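You operate a simulated robot arm through the tools that you are given. There is no shell and no other tool.

You run a simulated two-armed robot. Do the job below in one go: nothing can be reset, and whatever is moved stays where it is left.

JOB
Switch off the yellow light, reel it in and lock the reel. Where these are worked on the way, their far stop is far enough and under half their travel is too little: red reel lock.

It is judged by the outcome, as a careful person would: the job done as asked, and still so three seconds after it is handed in. It fails if anything else is knocked over, pushed out of place, dropped, spilled or broken.

ROBOT AND FRAMES
Two 7-joint arms with two-finger parallel grippers on one trunk that stands fixed in place. Base frame: the origin is at the foot of the trunk, x ahead of it, y to its left, z up. Lengths are in m, angles in rad, forces in N, time in s.
The left shoulder is at [-0.092, 0.119, 0.825], the right one opposite. With the tool pointing down near the work surface each hand reaches from about 0.1 to 0.58 m from the base axis, measured 20 degrees to its own side. Payload 3.43 kg a hand.
Tool frame (each hand has its own): the origin (TCP) lies between the finger pads and is the grasp point; the fingertips stand 0.03 m ahead of it; z points along the fingers, y is the line along which they close. The gripper opens to 0.094 m. The fingers are 0.028 m wide and 0.01 m thick; the gripper's body (0.05 by 0.096 m) begins 0.055 m behind the TCP.
Orientation is told as [roll, pitch, yaw] about the base's x, y, z axes, in that order, counted from this pose: with the fingers straight down and closing along the base's y, the tool's x points along the base's -x, its y along +y and its z along -z.

CONTROLS
- The arms move only by the tool drive_tool. It takes "left_series", "right_series" or both (then of equal length, played together; a hand with none holds still); each is one flat list of numbers, 7 for each row, row after row: the gripper command, from -1 (shut) to 1 (fully open), values between in proportion, then the shift along the base's x, y, z in units of 100 mm (1.0 is 100 mm), then the turn, a rotation vector about the base's x, y, z in units of 180 degrees (1.0 is 180 degrees). In form: [hand, x, y, z, rx, ry, rz, hand, x, y, z, rx, ry, rz, ...]. A call has 1 to 20 rows; each row is the pose to reach, as a shift and turn from the pose commanded when the call began. A call with a number of a shift or a turn outside -1 to 1 is refused whole. Each row takes 0.2 s and may step no farther than 0.05 m and 0.15 rad from the row before; otherwise, or with a gripper value out of range, the whole call is refused. A pose out of reach is approached as far as the arm can. The call stops where the force on the tool passes 40 N (or 10 N more than at its start, if that is more) or the arm is blocked; 0.2 s more then pass. Each finger travels about 0.153 m/s and halts on what it meets, pressing with about 27 N; the grip force reading is that of the motor and also rises with nothing between the fingers. The clock runs only during rows and for 0.2 s after the last one: add rows that repeat a pose to give the fingers time. The reply holds the time, the measured pose of the TCP, the force on the tool along the base axes, the opening and the grip force, in the units named above and with some noise, with the torque about the TCP (base axes, N m) and any sound that the robot's microphone picked up.
- Cameras (640 x 400 px; columns grow to the right, rows downward): "scene" is now at [0.0123, 0.0448, 1.5238]; the picture's right is [0.62, -0.79, 0.00], its down [-0.64, -0.50, -0.59] and it looks along [0.46, 0.36, -0.81] (base axes); focal length 353 px, centre (320, 200). "left" rides on the left gripper at [0.076, -0.014, -0.102] in its tool frame; the picture's right is [0.18, 0.98, 0.00], its down [-0.75, 0.14, -0.64] and it looks along [-0.63, 0.12, 0.77] (tool axes); focal length 243 px, centre (320, 200). "right" rides on the right gripper at [0.076, 0.014, -0.102] in its tool frame; the picture's right is [-0.18, 0.98, 0.00], its down [-0.75, -0.14, -0.64] and it looks along [-0.63, -0.12, 0.77] (tool axes); focal length 243 px, centre (320, 200).
- camera(camera): a new picture of that camera. No time passes.
- lift_body(by): moves the trunk up (or, below 0, down) by that many m; the arms and the scene camera ride with it, the base frame stays. It gives what a move gives, with no picture.
- aim_head(pan, tilt): turns the head with the scene camera to pan (to the left, within 2.496 rad either way) and tilt (down, from -0.506 to 1.204), counted from straight ahead of the robot (the tilt from the chest, where the trunk bows). It gives what a move gives.
- locate(camera, pixels): for up to 12 pixels [column, row] of the newest picture of that camera ("zoom" is the newest enlarged one), the place [x, y, z] in the base frame of the surface seen there, good to about 0.003 m. No time passes.
- enlarge(camera, box): a new picture of the part [left, top, right, bottom] of that camera's present view, enlarged. No time passes.
- finish_job(): hands the job in; it is judged then, once.

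Leave the grippers open and the arms clear of the work at the hand-in unless told otherwise.

The tools are called after "Call:" by a JSON object that holds its "op" and its "data". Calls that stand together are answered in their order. drive_tool: Moves the arms, as the interface text tells. Its arguments: {"type":"object","properties":{"left_series":{"type":"array"},"right_series":{"type":"array"}},"required":[]} The other tools are called the same way: lift_body (by) moves the trunk up or down; aim_head (pan, tilt) turns the head that bears the scene camera; camera (camera) takes a picture; locate (camera, pixels) gives the place of the surface under pixels of a picture; enlarge (camera, box) takes an enlarged picture of a part of a camera's view; finish_job () hands the job in.

At the start:

```text
t: 0.0
left_tcp_pos: [0.2696, 0.3348, 1.0174]
left_tcp_rot: [0.0, -0.001, 0.0]
left_force: [0.4, -0.2, -0.3]
left_moment: [0.01, 0.0, 0.02]
left_width: 0.0939
left_grip_force: 0.1
right_tcp_pos: [0.3611, 0.0378, 1.0331]
right_tcp_rot: [0.001, -0.001, 0.0]
right_force: [0.1, 0.5, 0.3]
right_moment: [0.0, 0.0, -0.02]
right_width: 0.0938
right_grip_force: 0.0
trunk travel left (down, up): [-0.25, 0.085]
head pan, tilt (commanded): [0.665, 0.944]
```

scene: 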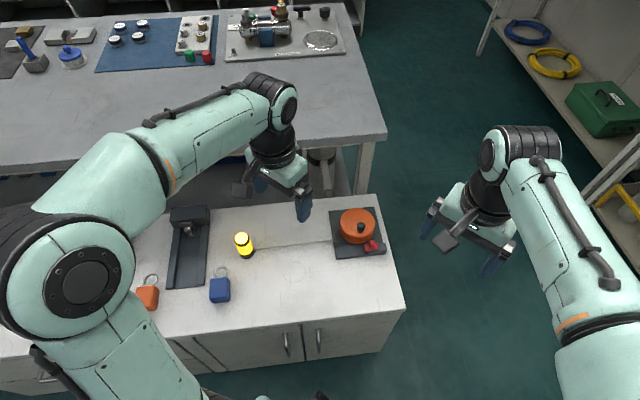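
right: 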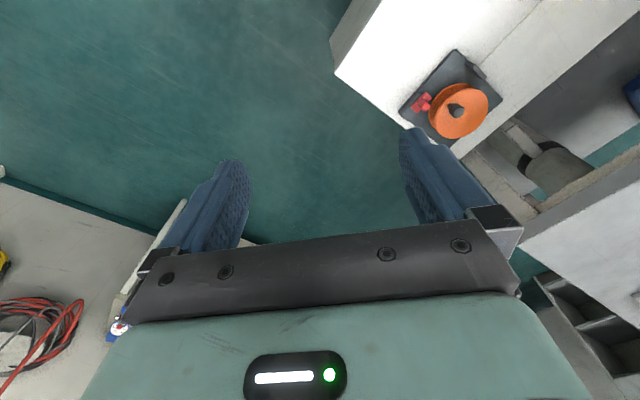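
left: 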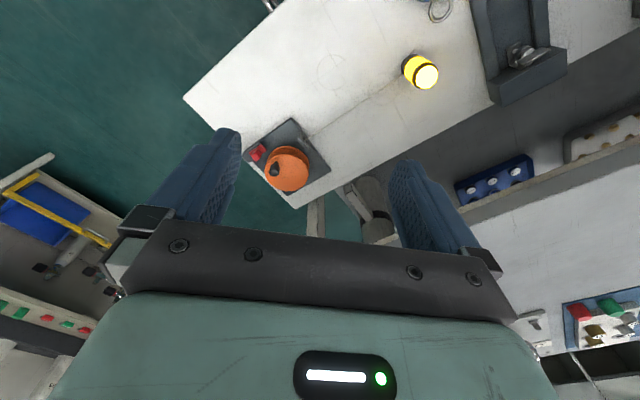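

I see a low white cabinet with an orange reel (about 357,226) with a red lock, a yellow light at (243,244), a dark bracket at (188,245), and orange and blue items. I will enlarge these areas.

Call:
{"op": "enlarge", "data": {"camera": "scene", "box": [300, 190, 420, 270]}}

Call:
{"op": "enlarge", "data": {"camera": "scene", "box": [120, 190, 280, 310]}}

Call:
{"op": "enlarge", "data": {"camera": "left", "box": [180, 0, 580, 250]}}

Call:
{"op": "enlarge", "data": {"camera": "right", "box": [360, 20, 560, 150]}}

```text
5.00 times, centred on (360, 230) of scene
```

zoom: 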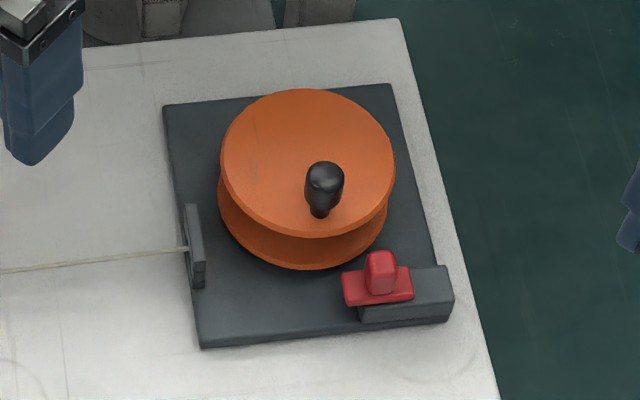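

```text
3.33 times, centred on (200, 250) of scene
```

zoom: 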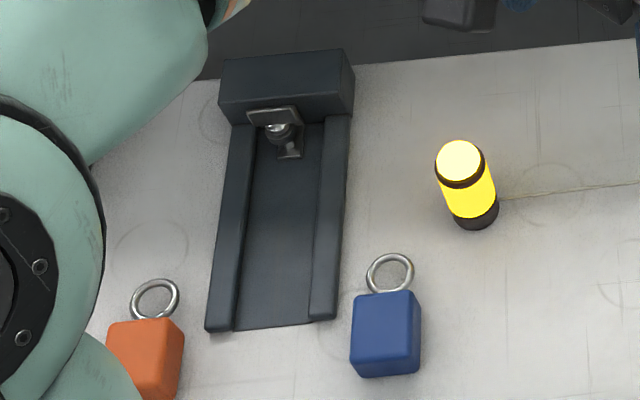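

```text
1.60 times, centred on (380, 125) of left
```

zoom: 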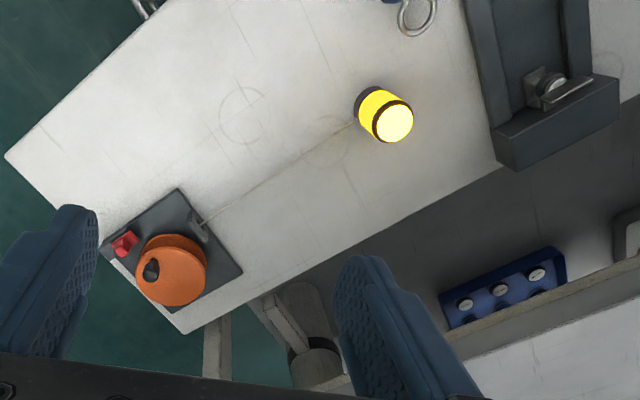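

```text
3.08 times, centred on (460, 85) of right
```

zoom: 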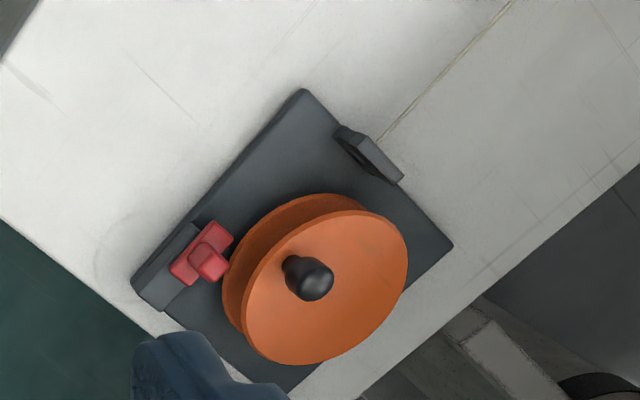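

I see a reel with a black crank knob, a red slider on a rail beside the reel, a cord running to the yellow light. I will measure points on them in the scene picture.

Call:
{"op": "camera", "data": {"camera": "scene"}}

Call:
{"op": "locate", "data": {"camera": "scene", "pixels": [[239, 237], [243, 245], [246, 255], [356, 215], [361, 226], [364, 240], [375, 243], [381, 250], [339, 237], [335, 210], [339, 257], [300, 245]]}}

Call:
{"op": "enlarge", "data": {"camera": "scene", "box": [222, 222, 262, 267]}}

Call:
{"op": "enlarge", "data": {"camera": "left", "box": [380, 40, 460, 100]}}

```text
taken
```

scene: 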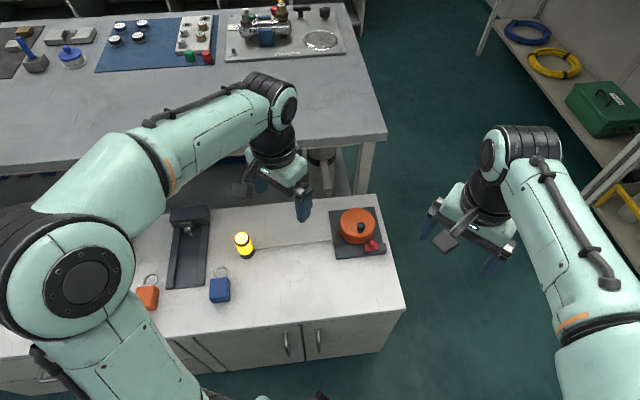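

```text
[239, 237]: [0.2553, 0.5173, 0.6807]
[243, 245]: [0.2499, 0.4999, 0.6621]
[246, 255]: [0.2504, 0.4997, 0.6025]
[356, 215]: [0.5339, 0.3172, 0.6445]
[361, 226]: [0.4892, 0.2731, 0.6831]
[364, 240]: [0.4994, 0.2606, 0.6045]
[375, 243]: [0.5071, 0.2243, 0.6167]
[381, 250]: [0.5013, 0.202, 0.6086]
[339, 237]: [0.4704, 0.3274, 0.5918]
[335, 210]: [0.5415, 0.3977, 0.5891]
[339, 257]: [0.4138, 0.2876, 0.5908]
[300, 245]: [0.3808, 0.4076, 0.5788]
```

```text
8.89 times, centred on (242, 244) of scene
```

zoom: 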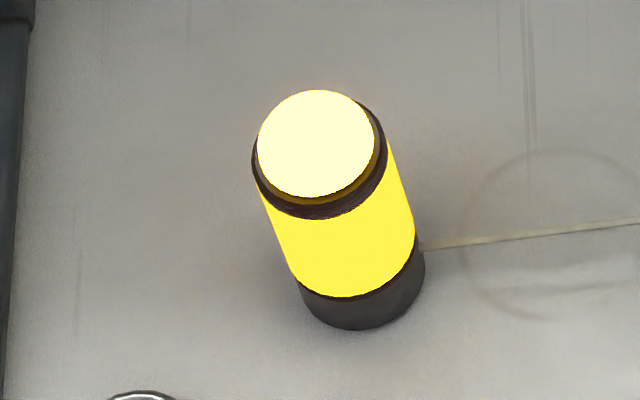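

```text
6.67 times, centred on (420, 70) of left
```

zoom: 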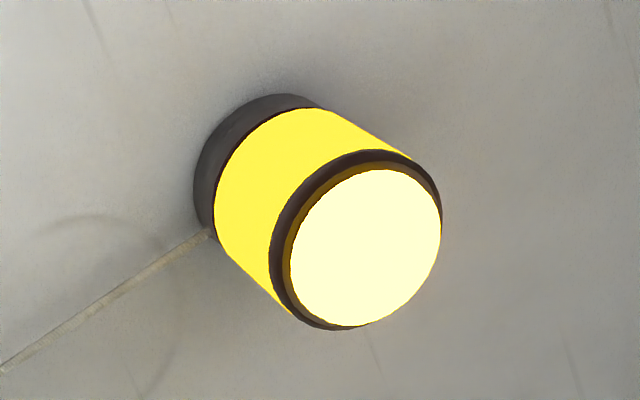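

The light stands about 0.10 m tall at (0.25, 0.50). Now I will look closely at the reel, its cord guide and the lock, and measure on the enlarged picture.

Call:
{"op": "enlarge", "data": {"camera": "scene", "box": [326, 200, 396, 264]}}

```text
6.25 times, centred on (361, 232) of scene
```

zoom: 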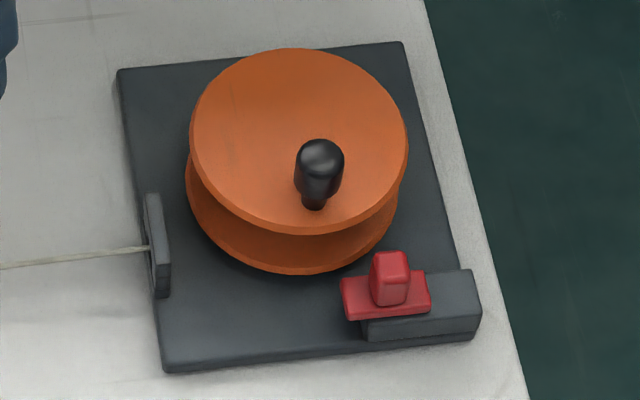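

Call:
{"op": "locate", "data": {"camera": "zoom", "pixels": [[320, 155], [313, 205], [196, 140], [402, 150], [297, 55], [330, 232], [296, 140], [390, 262], [390, 300], [350, 298], [425, 290], [470, 290]]}}

Call:
{"op": "locate", "data": {"camera": "zoom", "pixels": [[120, 72], [402, 44], [480, 325], [165, 365], [153, 200], [160, 245], [150, 250], [310, 315], [195, 200], [300, 270], [370, 330], [475, 275]]}}

```text
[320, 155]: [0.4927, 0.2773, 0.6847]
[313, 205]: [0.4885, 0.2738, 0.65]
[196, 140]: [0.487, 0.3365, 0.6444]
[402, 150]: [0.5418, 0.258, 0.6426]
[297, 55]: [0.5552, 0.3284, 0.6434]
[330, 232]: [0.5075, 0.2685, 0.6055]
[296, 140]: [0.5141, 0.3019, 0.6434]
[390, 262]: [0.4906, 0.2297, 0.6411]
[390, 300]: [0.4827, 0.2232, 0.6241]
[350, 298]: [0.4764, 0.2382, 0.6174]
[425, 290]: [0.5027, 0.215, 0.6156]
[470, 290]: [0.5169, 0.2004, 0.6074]
```

```text
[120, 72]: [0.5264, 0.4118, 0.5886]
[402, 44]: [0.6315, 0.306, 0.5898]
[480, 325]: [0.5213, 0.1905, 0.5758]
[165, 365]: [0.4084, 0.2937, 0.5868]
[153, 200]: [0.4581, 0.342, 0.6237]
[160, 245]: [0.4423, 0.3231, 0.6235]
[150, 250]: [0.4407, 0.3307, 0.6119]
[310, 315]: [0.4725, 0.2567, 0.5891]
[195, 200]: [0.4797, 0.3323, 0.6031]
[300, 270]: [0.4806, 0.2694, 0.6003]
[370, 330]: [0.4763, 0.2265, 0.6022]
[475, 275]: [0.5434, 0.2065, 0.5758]
```

The reel centre is near (0.514, 0.297), top z 0.643, with the knob at radius about 0.034. I need to know where the big bench's edge is before moving, and to look at the bracket's area as well.

Call:
{"op": "locate", "data": {"camera": "scene", "pixels": [[384, 130], [300, 140], [100, 163], [365, 195], [404, 307], [200, 345], [322, 155], [188, 230], [220, 290], [222, 270], [148, 297], [340, 180]]}}

```text
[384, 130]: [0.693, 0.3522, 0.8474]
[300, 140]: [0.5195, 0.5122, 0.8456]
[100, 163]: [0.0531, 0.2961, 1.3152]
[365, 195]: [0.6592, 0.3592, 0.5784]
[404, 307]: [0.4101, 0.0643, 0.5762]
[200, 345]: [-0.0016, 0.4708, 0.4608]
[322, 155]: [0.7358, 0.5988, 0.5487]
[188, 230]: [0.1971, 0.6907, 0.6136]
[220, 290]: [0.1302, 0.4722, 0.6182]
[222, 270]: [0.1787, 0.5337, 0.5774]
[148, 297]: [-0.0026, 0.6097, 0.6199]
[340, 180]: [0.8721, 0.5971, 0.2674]
```

The big bench's edge (z 0.847) runs about 0.16 m beyond the reel. I will bring the left hand down and forward for a closer view of the reel, and shift the right hand away to the right.

Call:
{"op": "drive_tool", "data": {"left_series": [1, 0.12, -0.08, -0.25, 0, 0, 0, 1, 0.25, -0.16, -0.5, 0, 0, 0, 1, 0.37, -0.24, -0.75, 0, 0, 0, 1, 0.5, -0.32, -1.0, 0, 0, 0], "right_series": [1, 0, -0.25, 0, 0, 0, 0, 1, 0, -0.5, 0, 0, 0, 0, 1, 0, -0.75, 0, 0, 0, 0, 1, 0, -1.0, 0, 0, 0, 0]}}

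Call:
{"op": "drive_tool", "data": {"left_series": [1, 0.12, -0.08, -0.25, 0, 0, 0, 1, 0.25, -0.16, -0.5, 0, 0, 0, 1, 0.37, -0.24, -0.75, 0, 0, 0, 1, 0.5, -0.32, -1.0, 0, 0, 0]}}

Call:
{"op": "camera", "data": {"camera": "left"}}

Call:
{"op": "camera", "data": {"camera": "scene"}}

```text
t: 1.0
left_tcp_pos: [0.3193, 0.3036, 0.9173]
left_tcp_rot: [0.0, 0.0, 0.002]
left_force: [0.0, -0.7, 0.5]
left_moment: [0.0, 0.02, -0.02]
left_width: 0.094
left_grip_force: 0.1
right_tcp_pos: [0.3617, -0.063, 1.032]
right_tcp_rot: [0.0, 0.0, -0.001]
right_force: [-0.5, -0.2, -0.1]
right_moment: [-0.01, 0.0, 0.01]
right_width: 0.094
right_grip_force: 0.0
trunk travel left (down, up): [-0.25, 0.085]
head pan, tilt (commanded): [0.665, 0.944]
```

```text
t: 2.0
left_tcp_pos: [0.3693, 0.2701, 0.8171]
left_tcp_rot: [0.001, -0.001, -0.001]
left_force: [-0.9, -0.2, 0.1]
left_moment: [0.0, 0.02, -0.03]
left_width: 0.0942
left_grip_force: 0.1
right_tcp_pos: [0.3615, -0.061, 1.032]
right_tcp_rot: [0.001, -0.001, 0.0]
right_force: [0.1, -0.2, 0.0]
right_moment: [0.01, 0.01, 0.02]
right_width: 0.094
right_grip_force: 0.0
trunk travel left (down, up): [-0.25, 0.085]
head pan, tilt (commanded): [0.665, 0.944]
```

```text
taken
```

left: 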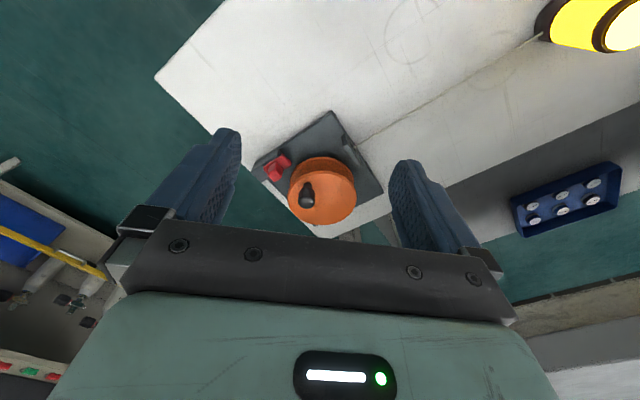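

```text
taken
```

scene: 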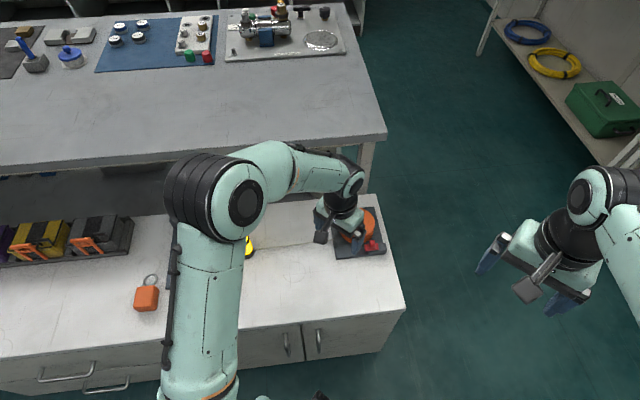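

The left camera now shows the reel at about (320,185). I will enlarge it.

Call:
{"op": "enlarge", "data": {"camera": "left", "box": [245, 105, 390, 240]}}

Call:
{"op": "enlarge", "data": {"camera": "left", "box": [520, 0, 640, 75]}}

```text
2.96 times, centred on (318, 172) of left
```

zoom: 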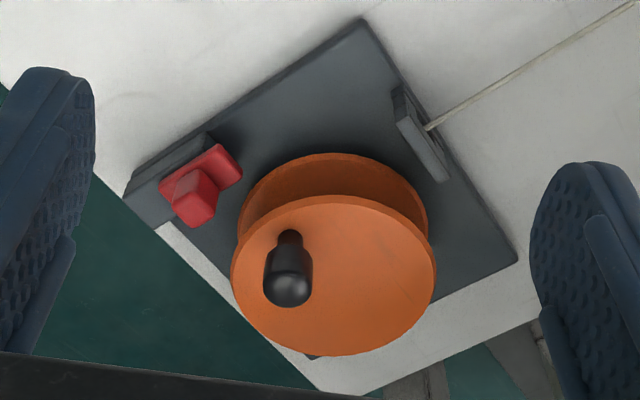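

```text
5.33 times, centred on (580, 38) of left
```

zoom: 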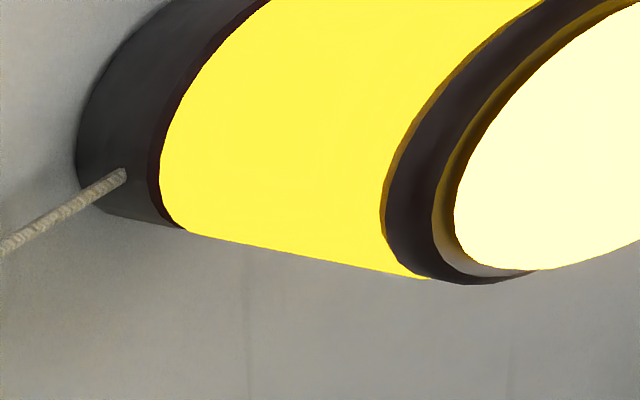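

I'll measure the cord line, the guide and the lock more exactly from this closer view.

Call:
{"op": "enlarge", "data": {"camera": "left", "box": [245, 105, 390, 240]}}

Call:
{"op": "locate", "data": {"camera": "zoom", "pixels": [[428, 127], [500, 84], [600, 22], [400, 92], [443, 178], [336, 154], [242, 230], [428, 232], [295, 205], [265, 320], [435, 270], [325, 353]]}}

Call:
{"op": "locate", "data": {"camera": "zoom", "pixels": [[290, 290], [290, 238], [195, 190], [195, 210], [225, 155], [238, 172], [165, 185], [185, 215], [135, 195], [155, 220], [205, 140], [360, 22]]}}

```text
2.96 times, centred on (318, 172) of left
```

zoom: 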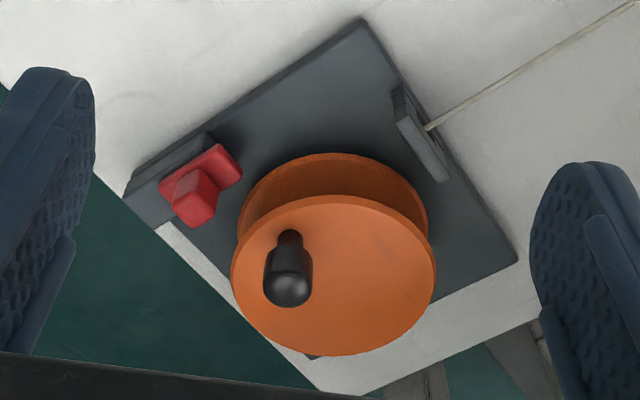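

```text
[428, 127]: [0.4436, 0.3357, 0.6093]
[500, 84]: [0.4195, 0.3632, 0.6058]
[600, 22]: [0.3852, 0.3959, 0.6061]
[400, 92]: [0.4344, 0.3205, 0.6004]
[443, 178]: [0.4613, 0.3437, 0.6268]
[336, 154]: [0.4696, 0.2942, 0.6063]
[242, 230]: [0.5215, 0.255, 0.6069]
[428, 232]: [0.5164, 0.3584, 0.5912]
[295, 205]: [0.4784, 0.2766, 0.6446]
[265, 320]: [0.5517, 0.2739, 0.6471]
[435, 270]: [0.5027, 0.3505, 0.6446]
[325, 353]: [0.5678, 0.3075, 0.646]
```

```text
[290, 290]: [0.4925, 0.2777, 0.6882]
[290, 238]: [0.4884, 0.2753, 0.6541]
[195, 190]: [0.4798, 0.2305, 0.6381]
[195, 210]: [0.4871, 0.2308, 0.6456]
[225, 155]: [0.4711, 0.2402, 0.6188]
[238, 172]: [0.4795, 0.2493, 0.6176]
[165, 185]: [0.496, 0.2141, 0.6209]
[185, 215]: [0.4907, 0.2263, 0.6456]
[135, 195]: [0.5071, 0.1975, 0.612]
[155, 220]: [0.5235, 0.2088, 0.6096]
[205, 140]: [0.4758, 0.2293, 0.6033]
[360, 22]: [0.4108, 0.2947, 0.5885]
```

The cord passes about 0.027 m on the near side of the reel's centre, so reeling in should be counter-clockwise seen from above. Now I will move the left hand back toward the light to look at its top closely.

Call:
{"op": "drive_tool", "data": {"left_series": [1, -0.2, 0.2, 0.06, 0, 0, 0, 1, -0.4, 0.4, 0.06, 0, 0, 0, 1, -0.6, 0.6, 0.06, 0, 0, 0, 1, -0.8, 0.8, 0.06, 0, 0, 0, 1, -1.0, 1.0, 0.06, 0, 0, 0]}}

Call:
{"op": "drive_tool", "data": {"left_series": [1, -0.25, 0.25, 0.0, 0, 0, 0, 1, -0.5, 0.5, 0.0, 0, 0, 0, 1, -0.7, 0.75, 0.0, 0, 0, 0, 1, -0.9, 1.0, 0.0, 0, 0, 0]}}

Call:
{"op": "camera", "data": {"camera": "left"}}

Call:
{"op": "camera", "data": {"camera": "scene"}}

```text
t: 3.2
left_tcp_pos: [0.2693, 0.3719, 0.8214]
left_tcp_rot: [-0.001, -0.002, 0.0]
left_force: [-0.1, 0.6, 0.4]
left_moment: [-0.03, -0.03, -0.03]
left_width: 0.0941
left_grip_force: 0.0
right_tcp_pos: [0.3607, -0.0616, 1.0322]
right_tcp_rot: [-0.001, -0.002, 0.002]
right_force: [1.0, 0.5, -0.9]
right_moment: [0.02, 0.0, -0.01]
right_width: 0.0943
right_grip_force: 0.1
trunk travel left (down, up): [-0.25, 0.085]
head pan, tilt (commanded): [0.665, 0.944]
```

```text
t: 4.2
left_tcp_pos: [0.1796, 0.4732, 0.8231]
left_tcp_rot: [0.0, 0.0, -0.001]
left_force: [-0.1, 0.6, 0.2]
left_moment: [-0.03, -0.03, -0.01]
left_width: 0.0938
left_grip_force: 0.0
right_tcp_pos: [0.362, -0.0611, 1.0309]
right_tcp_rot: [0.0, 0.002, -0.002]
right_force: [0.0, -0.2, 0.5]
right_moment: [0.03, 0.0, -0.02]
right_width: 0.094
right_grip_force: 0.0
trunk travel left (down, up): [-0.25, 0.085]
head pan, tilt (commanded): [0.665, 0.944]
```

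```text
taken
```

left: 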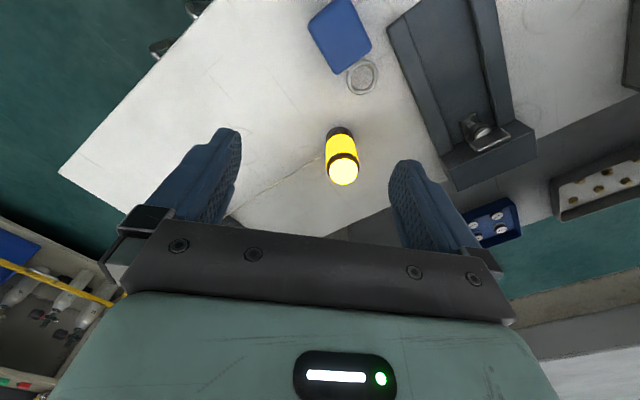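

```text
taken
```

scene: 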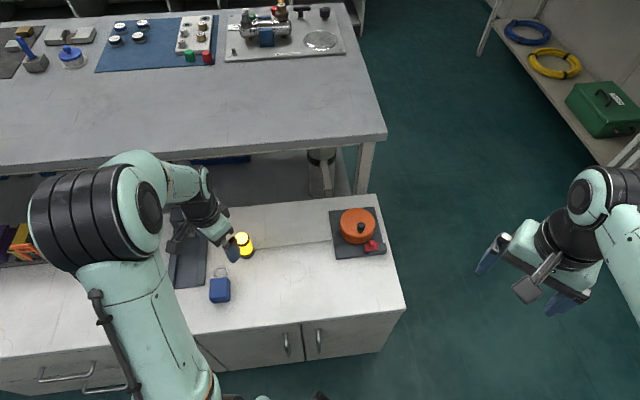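

The light is at about (342,158) in the left picture. I will enlarge it and measure its top, collar and base.

Call:
{"op": "enlarge", "data": {"camera": "left", "box": [305, 115, 385, 195]}}

Call:
{"op": "locate", "data": {"camera": "zoom", "pixels": [[320, 290], [270, 290], [370, 275], [318, 335], [318, 245], [315, 220], [315, 160], [300, 90], [240, 130], [270, 215], [385, 200], [385, 225]]}}

```text
5.00 times, centred on (345, 155) of left
```

zoom: 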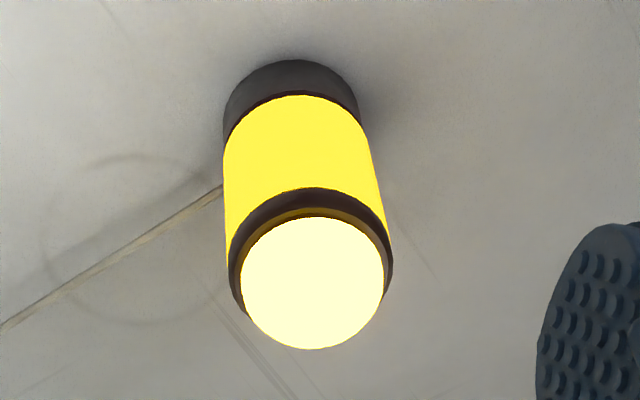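

```text
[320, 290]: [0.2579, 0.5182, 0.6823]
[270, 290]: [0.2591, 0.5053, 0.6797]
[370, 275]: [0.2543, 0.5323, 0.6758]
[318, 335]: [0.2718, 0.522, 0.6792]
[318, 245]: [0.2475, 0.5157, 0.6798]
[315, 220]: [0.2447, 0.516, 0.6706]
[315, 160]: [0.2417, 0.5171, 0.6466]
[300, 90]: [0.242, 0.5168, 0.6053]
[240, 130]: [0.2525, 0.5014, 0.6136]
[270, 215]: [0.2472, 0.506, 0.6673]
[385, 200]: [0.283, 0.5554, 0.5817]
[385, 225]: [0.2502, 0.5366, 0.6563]
```

The light's axis is near (0.260, 0.518), with a domed top at z 0.682 that looks like a push button. I will shut the left fingers and move above it, tips about 3 cm above the dome.

Call:
{"op": "drive_tool", "data": {"left_series": [-1, 0.2, 0.11, -0.1, 0, 0, 0, -1, 0.4, 0.22, -0.25, 0, 0, 0, -1, 0.6, 0.33, -0.5, 0, 0, 0, -1, 0.8, 0.45, -0.75, 0, 0, 0, -1, 0.8, 0.45, -0.8, 0, 0, 0]}}

Call:
{"op": "camera", "data": {"camera": "left"}}

Call:
{"op": "enlarge", "data": {"camera": "scene", "box": [200, 200, 300, 270]}}

```text
t: 5.4
left_tcp_pos: [0.2589, 0.5177, 0.7429]
left_tcp_rot: [0.0, -0.003, 0.001]
left_force: [0.0, -0.2, -0.1]
left_moment: [-0.02, -0.02, 0.02]
left_width: 0.0
left_grip_force: 26.9
right_tcp_pos: [0.3628, -0.0603, 1.0322]
right_tcp_rot: [0.0, 0.001, 0.001]
right_force: [-0.3, 0.9, 0.1]
right_moment: [-0.01, -0.02, 0.03]
right_width: 0.0942
right_grip_force: 0.0
trunk travel left (down, up): [-0.25, 0.085]
head pan, tilt (commanded): [0.665, 0.944]
```

```text
taken
```

left: 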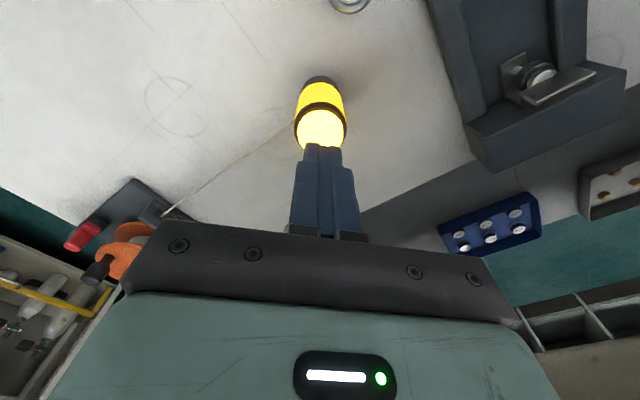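

```text
5.71 times, centred on (250, 235) of scene
```

zoom: 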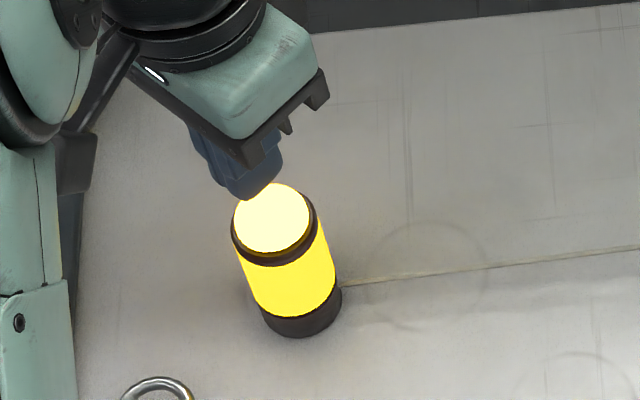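

The closed tips are close above the dome. I will measure the dome again from here to centre the press.

Call:
{"op": "enlarge", "data": {"camera": "left", "box": [280, 65, 360, 165]}}

Call:
{"op": "locate", "data": {"camera": "left", "pixels": [[320, 112], [320, 128], [320, 140], [302, 130], [341, 130], [345, 120], [298, 122], [323, 155]]}}

```text
4.00 times, centred on (320, 115) of left
```

zoom: 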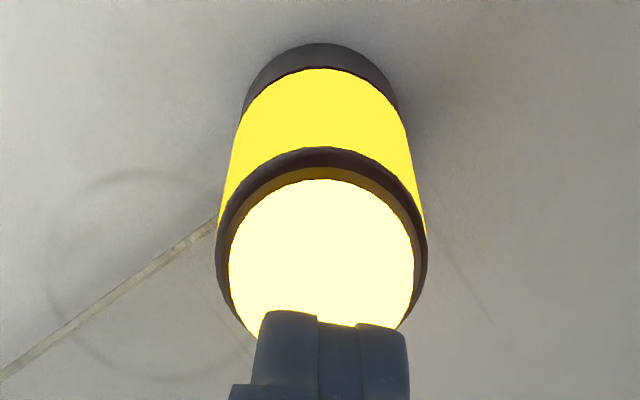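

```text
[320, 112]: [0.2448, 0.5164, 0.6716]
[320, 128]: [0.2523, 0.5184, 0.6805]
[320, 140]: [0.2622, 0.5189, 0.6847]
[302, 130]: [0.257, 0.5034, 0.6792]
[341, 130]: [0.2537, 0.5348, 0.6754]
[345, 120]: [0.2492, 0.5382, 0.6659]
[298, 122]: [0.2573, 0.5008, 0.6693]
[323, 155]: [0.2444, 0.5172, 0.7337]
```

The dome centre is near (0.257, 0.518), and the tip is over it. I'll press down slowly and watch the force and sounds.

Call:
{"op": "drive_tool", "data": {"left_series": [-1, 0, 0, -0.15, 0, 0, 0, -1, 0, 0, -0.25, 0, 0, 0, -1, 0, 0, -0.29, 0, 0, 0, -1, 0, 0, -0.31, 0, 0, 0, -1, 0, 0, -0.33, 0, 0, 0]}}

Call:
{"op": "enlarge", "data": {"camera": "left", "box": [280, 65, 360, 165]}}

```text
t: 6.6
left_tcp_pos: [0.2603, 0.5167, 0.7093]
left_tcp_rot: [0.0, 0.0, 0.0]
left_force: [-0.5, -0.9, 0.6]
left_moment: [-0.01, 0.01, 0.0]
left_width: 0.0
left_grip_force: 26.6
right_tcp_pos: [0.3614, -0.0614, 1.0322]
right_tcp_rot: [0.0, 0.0, 0.0]
right_force: [1.1, -0.1, 0.3]
right_moment: [0.01, -0.02, 0.02]
right_width: 0.0939
right_grip_force: 0.2
trunk travel left (down, up): [-0.25, 0.085]
head pan, tilt (commanded): [0.665, 0.944]
```

```text
4.00 times, centred on (320, 115) of left
```

zoom: 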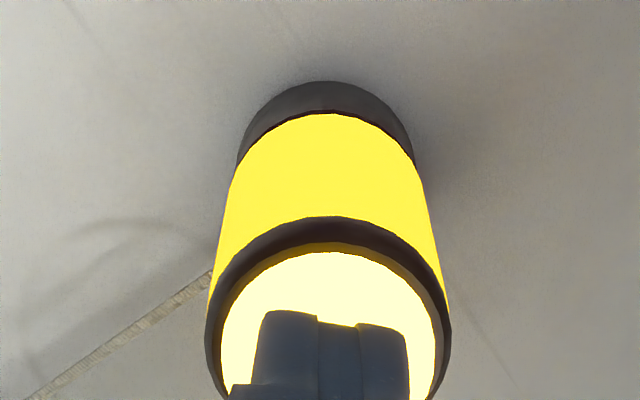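

No contact yet with the tip near 0.679. I'll continue down in small steps.

Call:
{"op": "drive_tool", "data": {"left_series": [-1, 0, 0, -0.01, 0, 0, 0, -1, 0, 0, -0.02, 0, 0, 0, -1, 0, 0, -0.03, 0, 0, 0, -1, 0, 0, -0.04, 0, 0, 0, -1, 0, 0, -0.05, 0, 0, 0]}}

Call:
{"op": "enlarge", "data": {"camera": "left", "box": [280, 65, 360, 165]}}

```text
t: 7.8
left_tcp_pos: [0.2594, 0.5144, 0.7047]
left_tcp_rot: [0.002, -0.003, 0.0]
left_force: [1.3, -0.6, 5.4]
left_moment: [0.01, -0.03, -0.03]
left_width: 0.0001
left_grip_force: 26.9
right_tcp_pos: [0.3618, -0.0627, 1.0319]
right_tcp_rot: [-0.001, -0.001, 0.0]
right_force: [-0.2, -0.6, -0.1]
right_moment: [0.01, -0.03, 0.0]
right_width: 0.0938
right_grip_force: 0.0
trunk travel left (down, up): [-0.25, 0.085]
head pan, tilt (commanded): [0.665, 0.944]
heard: click
```

```text
4.00 times, centred on (320, 115) of left
```

zoom: 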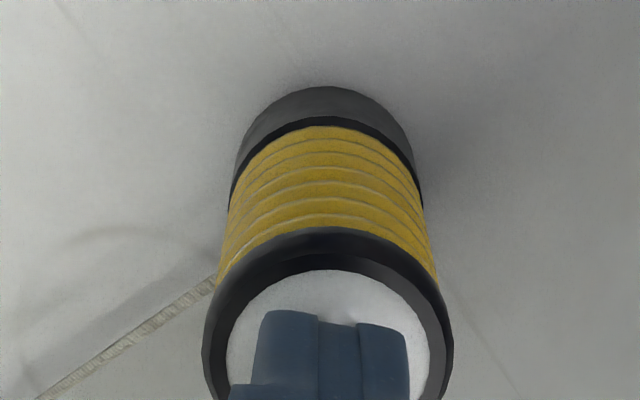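

A click was heard, and the light is now dark. I will lift the hand straight up and check that it stays off.

Call:
{"op": "drive_tool", "data": {"left_series": [-1, 0, 0, 0.1, 0, 0, 0, -1, 0, 0, 0.4, 0, 0, 0, -1, 0, 0, 0.7, 0, 0, 0, -1, 0, 0, 1.0, 0, 0, 0]}}

Call:
{"op": "camera", "data": {"camera": "left"}}

Call:
{"op": "camera", "data": {"camera": "scene"}}

```text
t: 8.8
left_tcp_pos: [0.259, 0.5169, 0.8048]
left_tcp_rot: [0.001, -0.001, 0.0]
left_force: [-0.7, -0.4, -0.5]
left_moment: [-0.01, -0.01, -0.03]
left_width: 0.0
left_grip_force: 27.1
right_tcp_pos: [0.3619, -0.0611, 1.0318]
right_tcp_rot: [0.001, -0.002, -0.001]
right_force: [-0.6, 0.0, -0.4]
right_moment: [0.01, -0.03, -0.01]
right_width: 0.0943
right_grip_force: 0.1
trunk travel left (down, up): [-0.25, 0.085]
head pan, tilt (commanded): [0.665, 0.944]
```

```text
taken
```

left: 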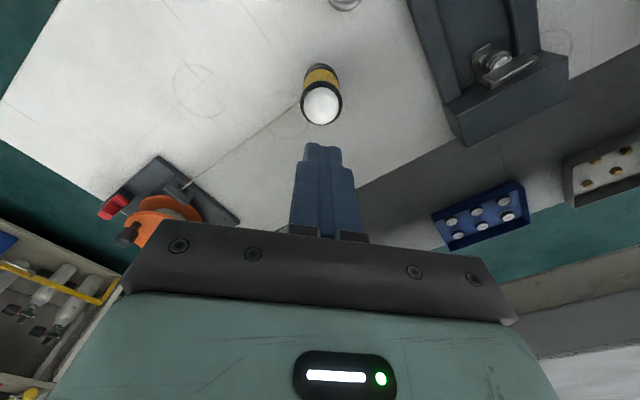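

```text
taken
```

scene: 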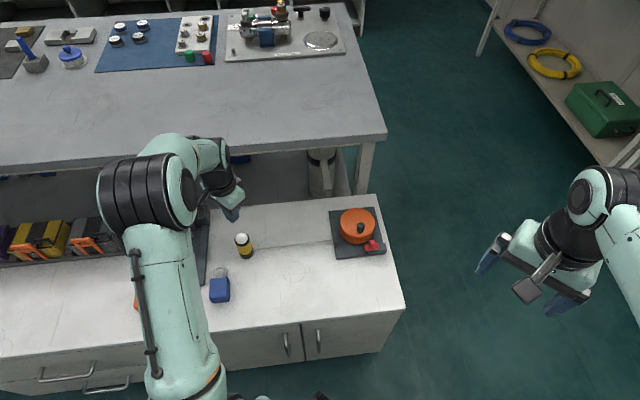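

The light is off and still standing. Next I will bring the left hand over the reel at a safe height (TCP z about 0.80), opening the fingers to about 4 cm.

Call:
{"op": "drive_tool", "data": {"left_series": [-0.15, 0.26, -0.27, 0, 0, 0, 0, -0.15, 0.52, -0.54, 0, 0, 0, 0, -0.15, 0.77, -0.81, 0, 0, 0, 0]}}

Call:
{"op": "drive_tool", "data": {"left_series": [-0.15, 0.26, -0.27, 0, 0, 0, 0, -0.15, 0.52, -0.54, 0, 0, 0, 0, -0.15, 0.77, -0.81, 0, 0, 0, 0]}}

Call:
{"op": "drive_tool", "data": {"left_series": [-0.15, 0.26, -0.27, 0, 0, 0, 0, -0.15, 0.52, -0.54, 0, 0, 0, 0, -0.15, 0.76, -0.8, 0, 0, 0, 0]}}

Call:
{"op": "camera", "data": {"camera": "left"}}

Call:
{"op": "camera", "data": {"camera": "scene"}}

```text
t: 9.6
left_tcp_pos: [0.3368, 0.4335, 0.8047]
left_tcp_rot: [0.001, 0.002, 0.002]
left_force: [-0.2, -0.8, 0.3]
left_moment: [0.0, 0.02, -0.01]
left_width: 0.0399
left_grip_force: 0.0
right_tcp_pos: [0.3619, -0.0623, 1.0324]
right_tcp_rot: [-0.001, 0.0, -0.001]
right_force: [-0.2, 0.6, 0.0]
right_moment: [0.03, -0.04, -0.04]
right_width: 0.0944
right_grip_force: 0.1
trunk travel left (down, up): [-0.25, 0.085]
head pan, tilt (commanded): [0.665, 0.944]
```

```text
t: 10.4
left_tcp_pos: [0.4163, 0.3532, 0.8074]
left_tcp_rot: [-0.001, 0.0, 0.001]
left_force: [0.1, -0.2, 0.2]
left_moment: [0.03, 0.0, -0.03]
left_width: 0.0398
left_grip_force: 0.1
right_tcp_pos: [0.362, -0.062, 1.0315]
right_tcp_rot: [-0.001, 0.0, -0.001]
right_force: [-1.0, 0.0, -0.2]
right_moment: [0.03, -0.03, -0.02]
right_width: 0.0941
right_grip_force: 0.0
trunk travel left (down, up): [-0.25, 0.085]
head pan, tilt (commanded): [0.665, 0.944]
```

```text
t: 11.2
left_tcp_pos: [0.4889, 0.2736, 0.807]
left_tcp_rot: [0.001, 0.001, 0.002]
left_force: [0.3, -0.9, 0.8]
left_moment: [0.0, 0.01, 0.02]
left_width: 0.0399
left_grip_force: 0.1
right_tcp_pos: [0.3627, -0.0611, 1.0312]
right_tcp_rot: [-0.001, 0.0, 0.002]
right_force: [0.5, 0.4, 0.5]
right_moment: [0.0, 0.0, -0.02]
right_width: 0.0941
right_grip_force: 0.1
trunk travel left (down, up): [-0.25, 0.085]
head pan, tilt (commanded): [0.665, 0.944]
```

```text
taken
```

left: 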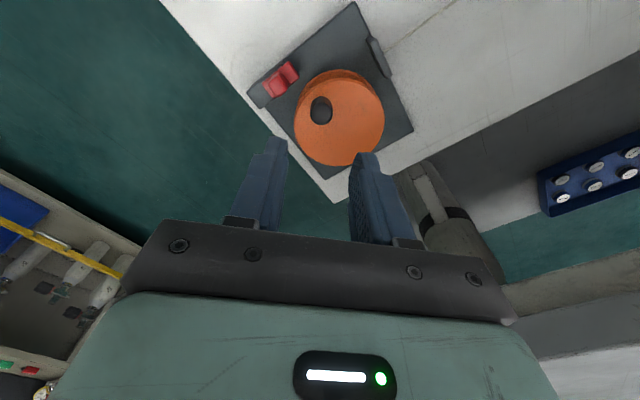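

```text
taken
```

scene: 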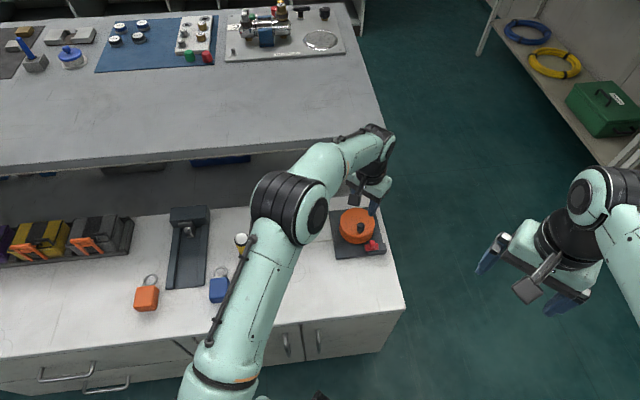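

I'll take a closer look at the reel, lock and knob from here.

Call:
{"op": "enlarge", "data": {"camera": "left", "box": [240, 0, 420, 180]}}

Call:
{"op": "locate", "data": {"camera": "left", "pixels": [[321, 114], [321, 102], [297, 118], [384, 110], [340, 78], [335, 163], [281, 80], [288, 70], [268, 90], [255, 88], [376, 60], [270, 106]]}}

Call:
{"op": "enlarge", "data": {"camera": "left", "box": [240, 50, 310, 115]}}

```text
2.22 times, centred on (330, 90) of left
```

zoom: 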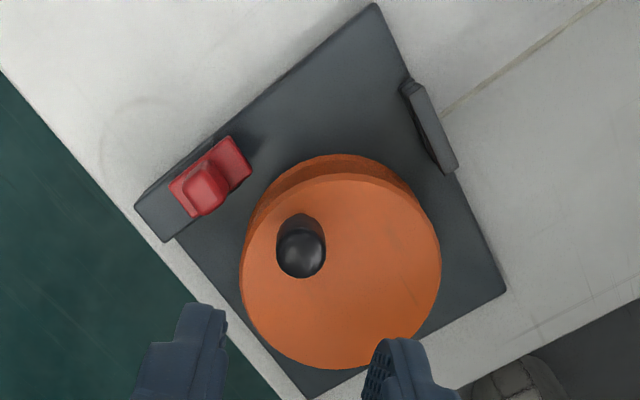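

```text
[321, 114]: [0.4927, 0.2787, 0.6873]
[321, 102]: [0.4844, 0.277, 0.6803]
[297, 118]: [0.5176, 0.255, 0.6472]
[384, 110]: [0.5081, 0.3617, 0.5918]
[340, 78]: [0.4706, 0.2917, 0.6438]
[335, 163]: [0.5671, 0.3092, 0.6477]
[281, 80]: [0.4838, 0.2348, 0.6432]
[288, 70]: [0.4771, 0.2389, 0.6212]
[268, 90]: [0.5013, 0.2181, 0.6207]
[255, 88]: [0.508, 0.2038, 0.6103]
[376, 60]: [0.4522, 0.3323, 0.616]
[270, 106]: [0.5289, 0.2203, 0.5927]
```

```text
6.15 times, centred on (275, 82) of left
```

zoom: 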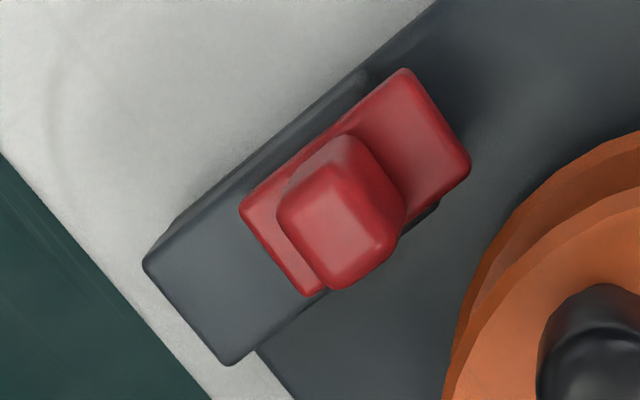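

The knob axis is near (0.495, 0.279), top z 0.688; the reel's centre near (0.517, 0.302). I will lower the open fingers around the knob, first to TCP z about 0.707, and look.

Call:
{"op": "drive_tool", "data": {"left_series": [-0.15, 0.03, 0.03, -0.25, 0, 0, 0, -0.15, 0.06, 0.05, -0.5, 0, 0, 0, -0.15, 0.06, 0.05, -0.75, 0, 0, 0, -0.15, 0.06, 0.05, -0.95, 0, 0, 0]}}

Call:
{"op": "camera", "data": {"camera": "left"}}

Call:
{"op": "enlarge", "data": {"camera": "scene", "box": [320, 150, 420, 270]}}

```text
t: 12.2
left_tcp_pos: [0.4931, 0.2815, 0.7101]
left_tcp_rot: [0.001, 0.001, -0.002]
left_force: [-0.5, -0.3, -0.7]
left_moment: [0.03, -0.02, -0.02]
left_width: 0.0398
left_grip_force: 0.0
right_tcp_pos: [0.3606, -0.0608, 1.0305]
right_tcp_rot: [0.001, 0.001, -0.001]
right_force: [-0.6, -0.2, 0.0]
right_moment: [0.0, 0.0, 0.01]
right_width: 0.0942
right_grip_force: 0.1
trunk travel left (down, up): [-0.25, 0.085]
head pan, tilt (commanded): [0.665, 0.944]
```

```text
taken
```

left: 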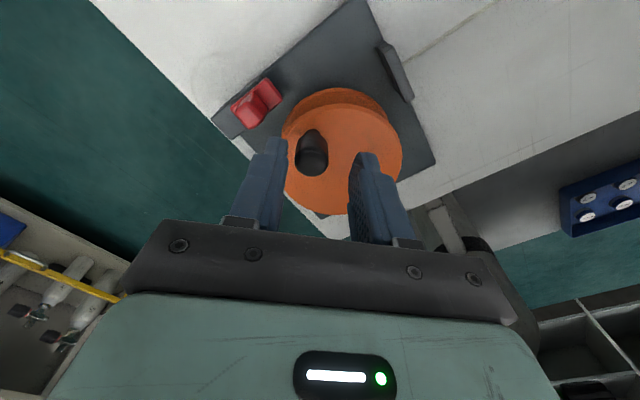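

```text
3.33 times, centred on (370, 210) of scene
```

zoom: 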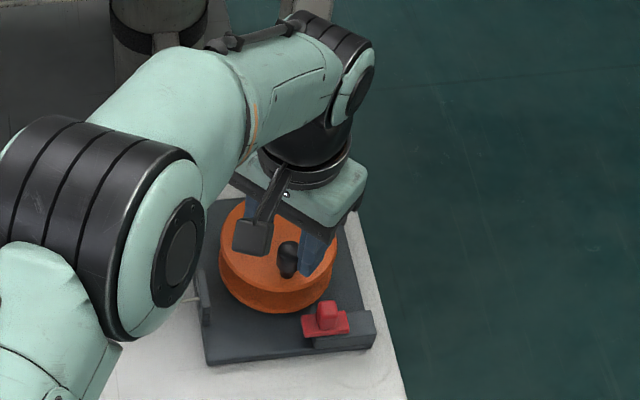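

The fingers straddle the knob, which sits a bit left of centre in the picture. I will measure it.

Call:
{"op": "locate", "data": {"camera": "left", "pixels": [[312, 160], [312, 145], [298, 155], [326, 155], [312, 170], [275, 142], [365, 158], [300, 165], [325, 165]]}}

Call:
{"op": "enlarge", "data": {"camera": "left", "box": [240, 70, 410, 230]}}

```text
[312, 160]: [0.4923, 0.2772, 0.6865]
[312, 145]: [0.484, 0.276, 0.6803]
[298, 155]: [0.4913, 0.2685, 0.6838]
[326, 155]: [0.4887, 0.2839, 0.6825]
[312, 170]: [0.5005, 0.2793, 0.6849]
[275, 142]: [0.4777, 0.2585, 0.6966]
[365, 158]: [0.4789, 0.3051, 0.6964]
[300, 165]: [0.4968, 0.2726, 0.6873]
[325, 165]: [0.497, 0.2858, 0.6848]
```

```text
2.50 times, centred on (325, 150) of left
```

zoom: 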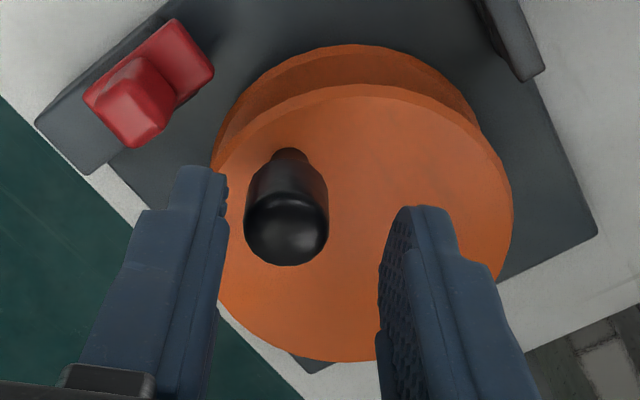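

The knob centre is at about (0.494, 0.278), width about 0.02. I will shift 3 mm to the right, lower to TCP z 0.683, and then close gently on it.

Call:
{"op": "drive_tool", "data": {"left_series": [-0.15, 0.01, -0.03, -0.1, 0, 0, 0, -0.15, 0.01, -0.03, -0.2, 0, 0, 0, -0.15, 0.01, -0.03, -0.26, 0, 0, 0, -0.6, 0.01, -0.03, -0.26, 0, 0, 0, -0.6, 0.01, -0.03, -0.26, 0, 0, 0]}}

Call:
{"op": "enlarge", "data": {"camera": "left", "box": [240, 70, 410, 230]}}

```text
t: 13.4
left_tcp_pos: [0.4975, 0.276, 0.6848]
left_tcp_rot: [0.0, 0.001, 0.0]
left_force: [-0.2, -1.2, 1.9]
left_moment: [-0.11, 0.52, -0.05]
left_width: 0.0217
left_grip_force: 45.0
right_tcp_pos: [0.3607, -0.0612, 1.0327]
right_tcp_rot: [0.001, 0.0, 0.001]
right_force: [-0.3, -0.4, -0.4]
right_moment: [0.01, 0.0, 0.03]
right_width: 0.094
right_grip_force: 0.0
trunk travel left (down, up): [-0.25, 0.085]
head pan, tilt (commanded): [0.665, 0.944]
```

```text
2.50 times, centred on (325, 150) of left
```

zoom: 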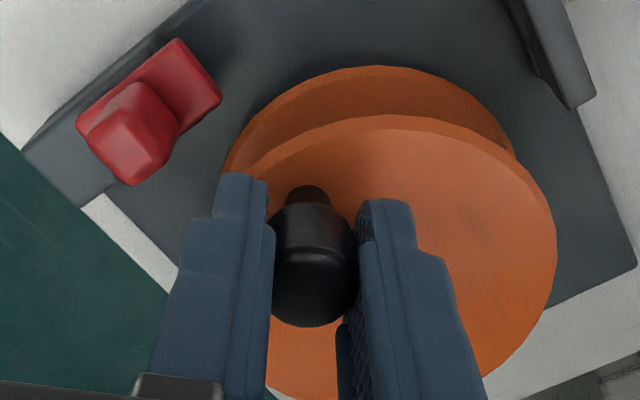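

The knob is gripped at 21.7 mm. I will turn it counter-clockwise by about 30 degrees along the circle about (0.517, 0.302), slowly, and check forces.

Call:
{"op": "drive_tool", "data": {"left_series": [-0.57, 0.024, -0.018, 0, 0, 0, 0, -0.57, 0.049, -0.034, 0, 0, 0, 0, -0.57, 0.102, -0.058, 0, 0, 0, 0, -0.57, 0.159, -0.073, 0, 0, 0, 0, -0.57, 0.159, -0.073, 0, 0, 0, 0]}}

Call:
{"op": "camera", "data": {"camera": "left"}}

Call:
{"op": "enlarge", "data": {"camera": "scene", "box": [220, 180, 420, 300]}}

```text
t: 14.6
left_tcp_pos: [0.5153, 0.2713, 0.6849]
left_tcp_rot: [0.002, -0.01, 0.001]
left_force: [13.3, 17.7, -1.6]
left_moment: [-0.16, -0.27, -0.41]
left_width: 0.0306
left_grip_force: 8.3
right_tcp_pos: [0.363, -0.0602, 1.0305]
right_tcp_rot: [-0.003, -0.001, -0.001]
right_force: [-0.5, 0.6, 0.2]
right_moment: [-0.02, 0.0, 0.0]
right_width: 0.0942
right_grip_force: 0.2
trunk travel left (down, up): [-0.25, 0.085]
head pan, tilt (commanded): [0.665, 0.944]
```

```text
taken
```

left: 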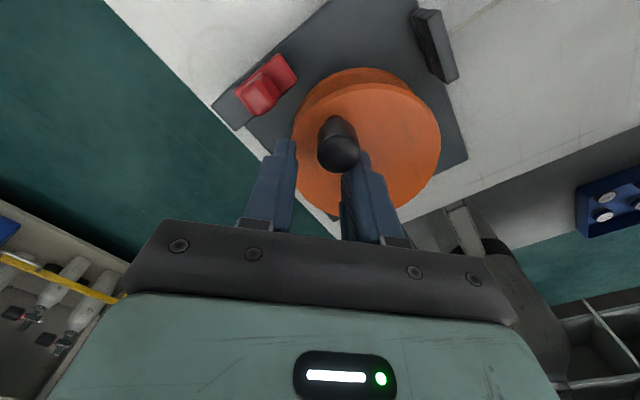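

```text
3.20 times, centred on (320, 240) of scene
```

zoom: 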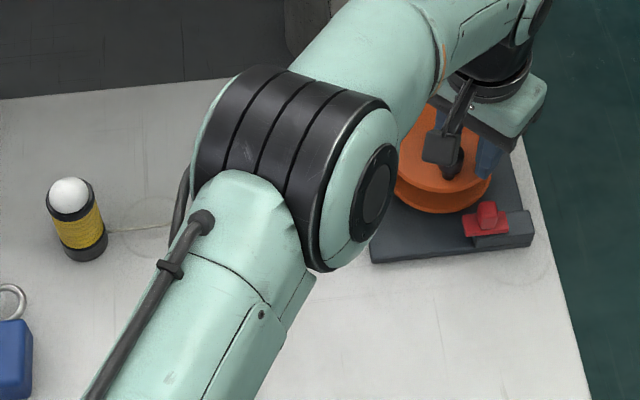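

The fingers slid off: the opening is 30 mm and the knob seems to have stayed behind. I'll look closer.

Call:
{"op": "enlarge", "data": {"camera": "left", "box": [240, 70, 410, 230]}}

Call:
{"op": "locate", "data": {"camera": "left", "pixels": [[340, 155], [340, 140], [322, 150], [355, 150], [340, 165], [337, 120], [290, 142], [360, 155]]}}

```text
2.50 times, centred on (325, 150) of left
```

zoom: 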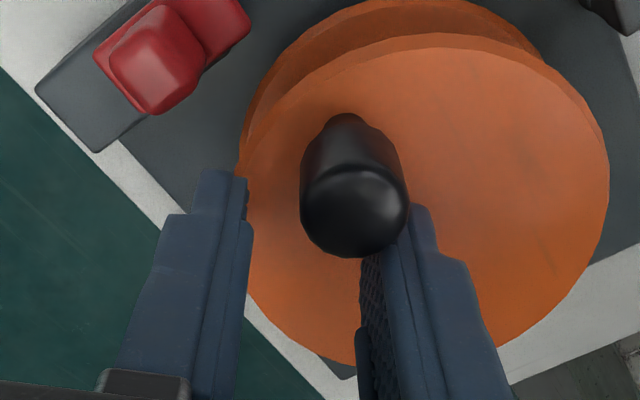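

```text
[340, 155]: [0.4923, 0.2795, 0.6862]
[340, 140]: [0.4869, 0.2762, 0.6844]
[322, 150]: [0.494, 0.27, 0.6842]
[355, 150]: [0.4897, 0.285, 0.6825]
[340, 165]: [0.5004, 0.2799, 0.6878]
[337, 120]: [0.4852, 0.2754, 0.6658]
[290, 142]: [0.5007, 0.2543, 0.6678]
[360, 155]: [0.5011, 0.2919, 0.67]
```

The knob hasn't moved at all, so this direction seems blocked (at its limit, or the lock is engaged). I will open, re-centre on the knob, grip again, and try a small clockwise turn of about 15 degrees as a test.

Call:
{"op": "drive_tool", "data": {"left_series": [-0.15, 0, 0, 0, 0, 0, 0, -0.15, -0.09, 0.045, 0, 0, 0, 0, -0.15, -0.18, 0.09, 0, 0, 0, 0, -0.15, -0.18, 0.09, 0, 0, 0, 0, -0.65, -0.18, 0.09, 0, 0, 0, 0, -0.65, -0.18, 0.09, 0, 0, 0, 0]}}

Call:
{"op": "enlarge", "data": {"camera": "left", "box": [240, 70, 410, 230]}}

```text
t: 16.0
left_tcp_pos: [0.4939, 0.277, 0.6824]
left_tcp_rot: [0.0, 0.001, 0.0]
left_force: [-1.2, -0.8, -3.6]
left_moment: [-0.01, -0.49, 0.01]
left_width: 0.0214
left_grip_force: 44.8
right_tcp_pos: [0.3619, -0.0606, 1.0323]
right_tcp_rot: [0.0, 0.0, 0.0]
right_force: [0.6, -1.3, 0.8]
right_moment: [0.03, 0.02, -0.02]
right_width: 0.0938
right_grip_force: 0.1
trunk travel left (down, up): [-0.25, 0.085]
head pan, tilt (commanded): [0.665, 0.944]
```

```text
2.50 times, centred on (325, 150) of left
```

zoom: 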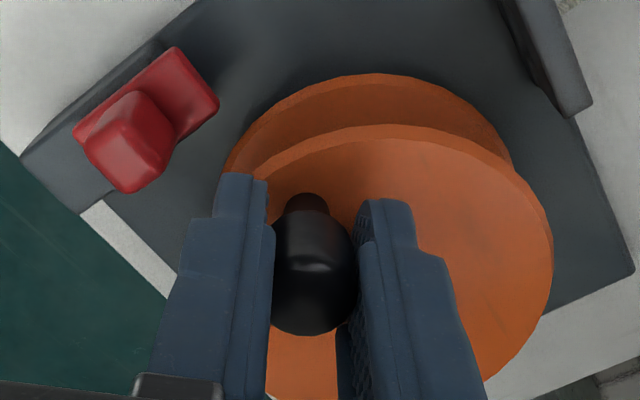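

The knob is gripped again at 21.4 mm. Now a small clockwise test turn of 15 degrees.

Call:
{"op": "drive_tool", "data": {"left_series": [-0.65, -0.022, 0.02, 0, 0, 0, 0, -0.65, -0.042, 0.042, 0, 0, 0, 0, -0.65, -0.06, 0.065, 0, 0, 0, 0, -0.65, -0.06, 0.065, 0, 0, 0, 0]}}

Call:
{"op": "enlarge", "data": {"camera": "left", "box": [240, 70, 410, 230]}}

Call:
{"op": "camera", "data": {"camera": "left"}}

Call:
{"op": "locate", "data": {"camera": "left", "pixels": [[318, 165], [318, 150], [318, 175]]}}

```text
t: 17.1
left_tcp_pos: [0.4919, 0.2779, 0.6837]
left_tcp_rot: [-0.011, -0.014, -0.003]
left_force: [9.1, -3.1, -11.5]
left_moment: [0.1, -0.98, -0.01]
left_width: 0.0217
left_grip_force: 45.1
right_tcp_pos: [0.364, -0.0596, 1.0322]
right_tcp_rot: [0.0, -0.001, 0.001]
right_force: [0.3, -0.6, -0.2]
right_moment: [-0.03, 0.0, -0.01]
right_width: 0.0939
right_grip_force: 0.0
trunk travel left (down, up): [-0.25, 0.085]
head pan, tilt (commanded): [0.665, 0.944]
stopped in row 4 (left hand): the force on the tool passed its limit at 40 N (the readings are from after the stop); the commanded pose is now the measured one
```

```text
2.50 times, centred on (325, 150) of left
```

zoom: 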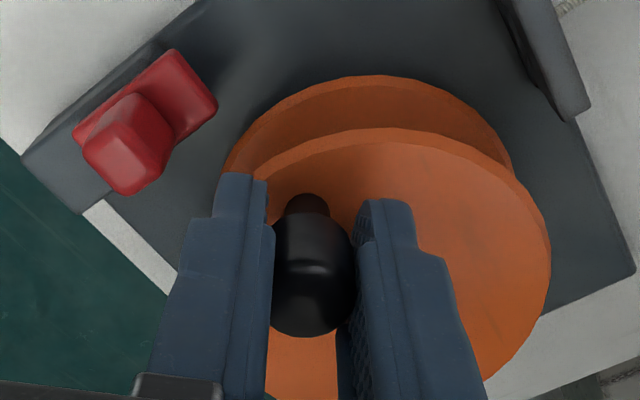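

```text
taken
```

left: 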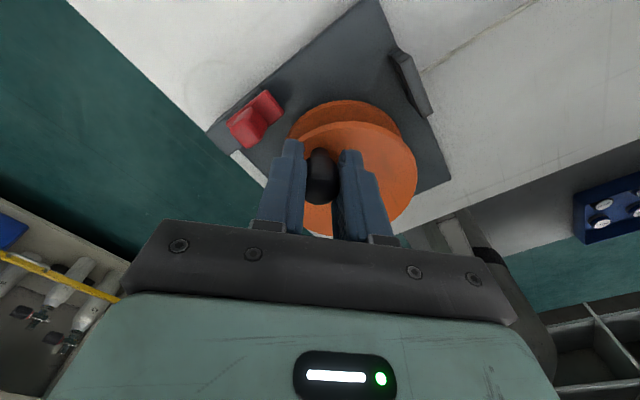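

```text
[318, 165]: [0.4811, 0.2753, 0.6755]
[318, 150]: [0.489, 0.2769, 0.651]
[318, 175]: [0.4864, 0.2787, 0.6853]
```

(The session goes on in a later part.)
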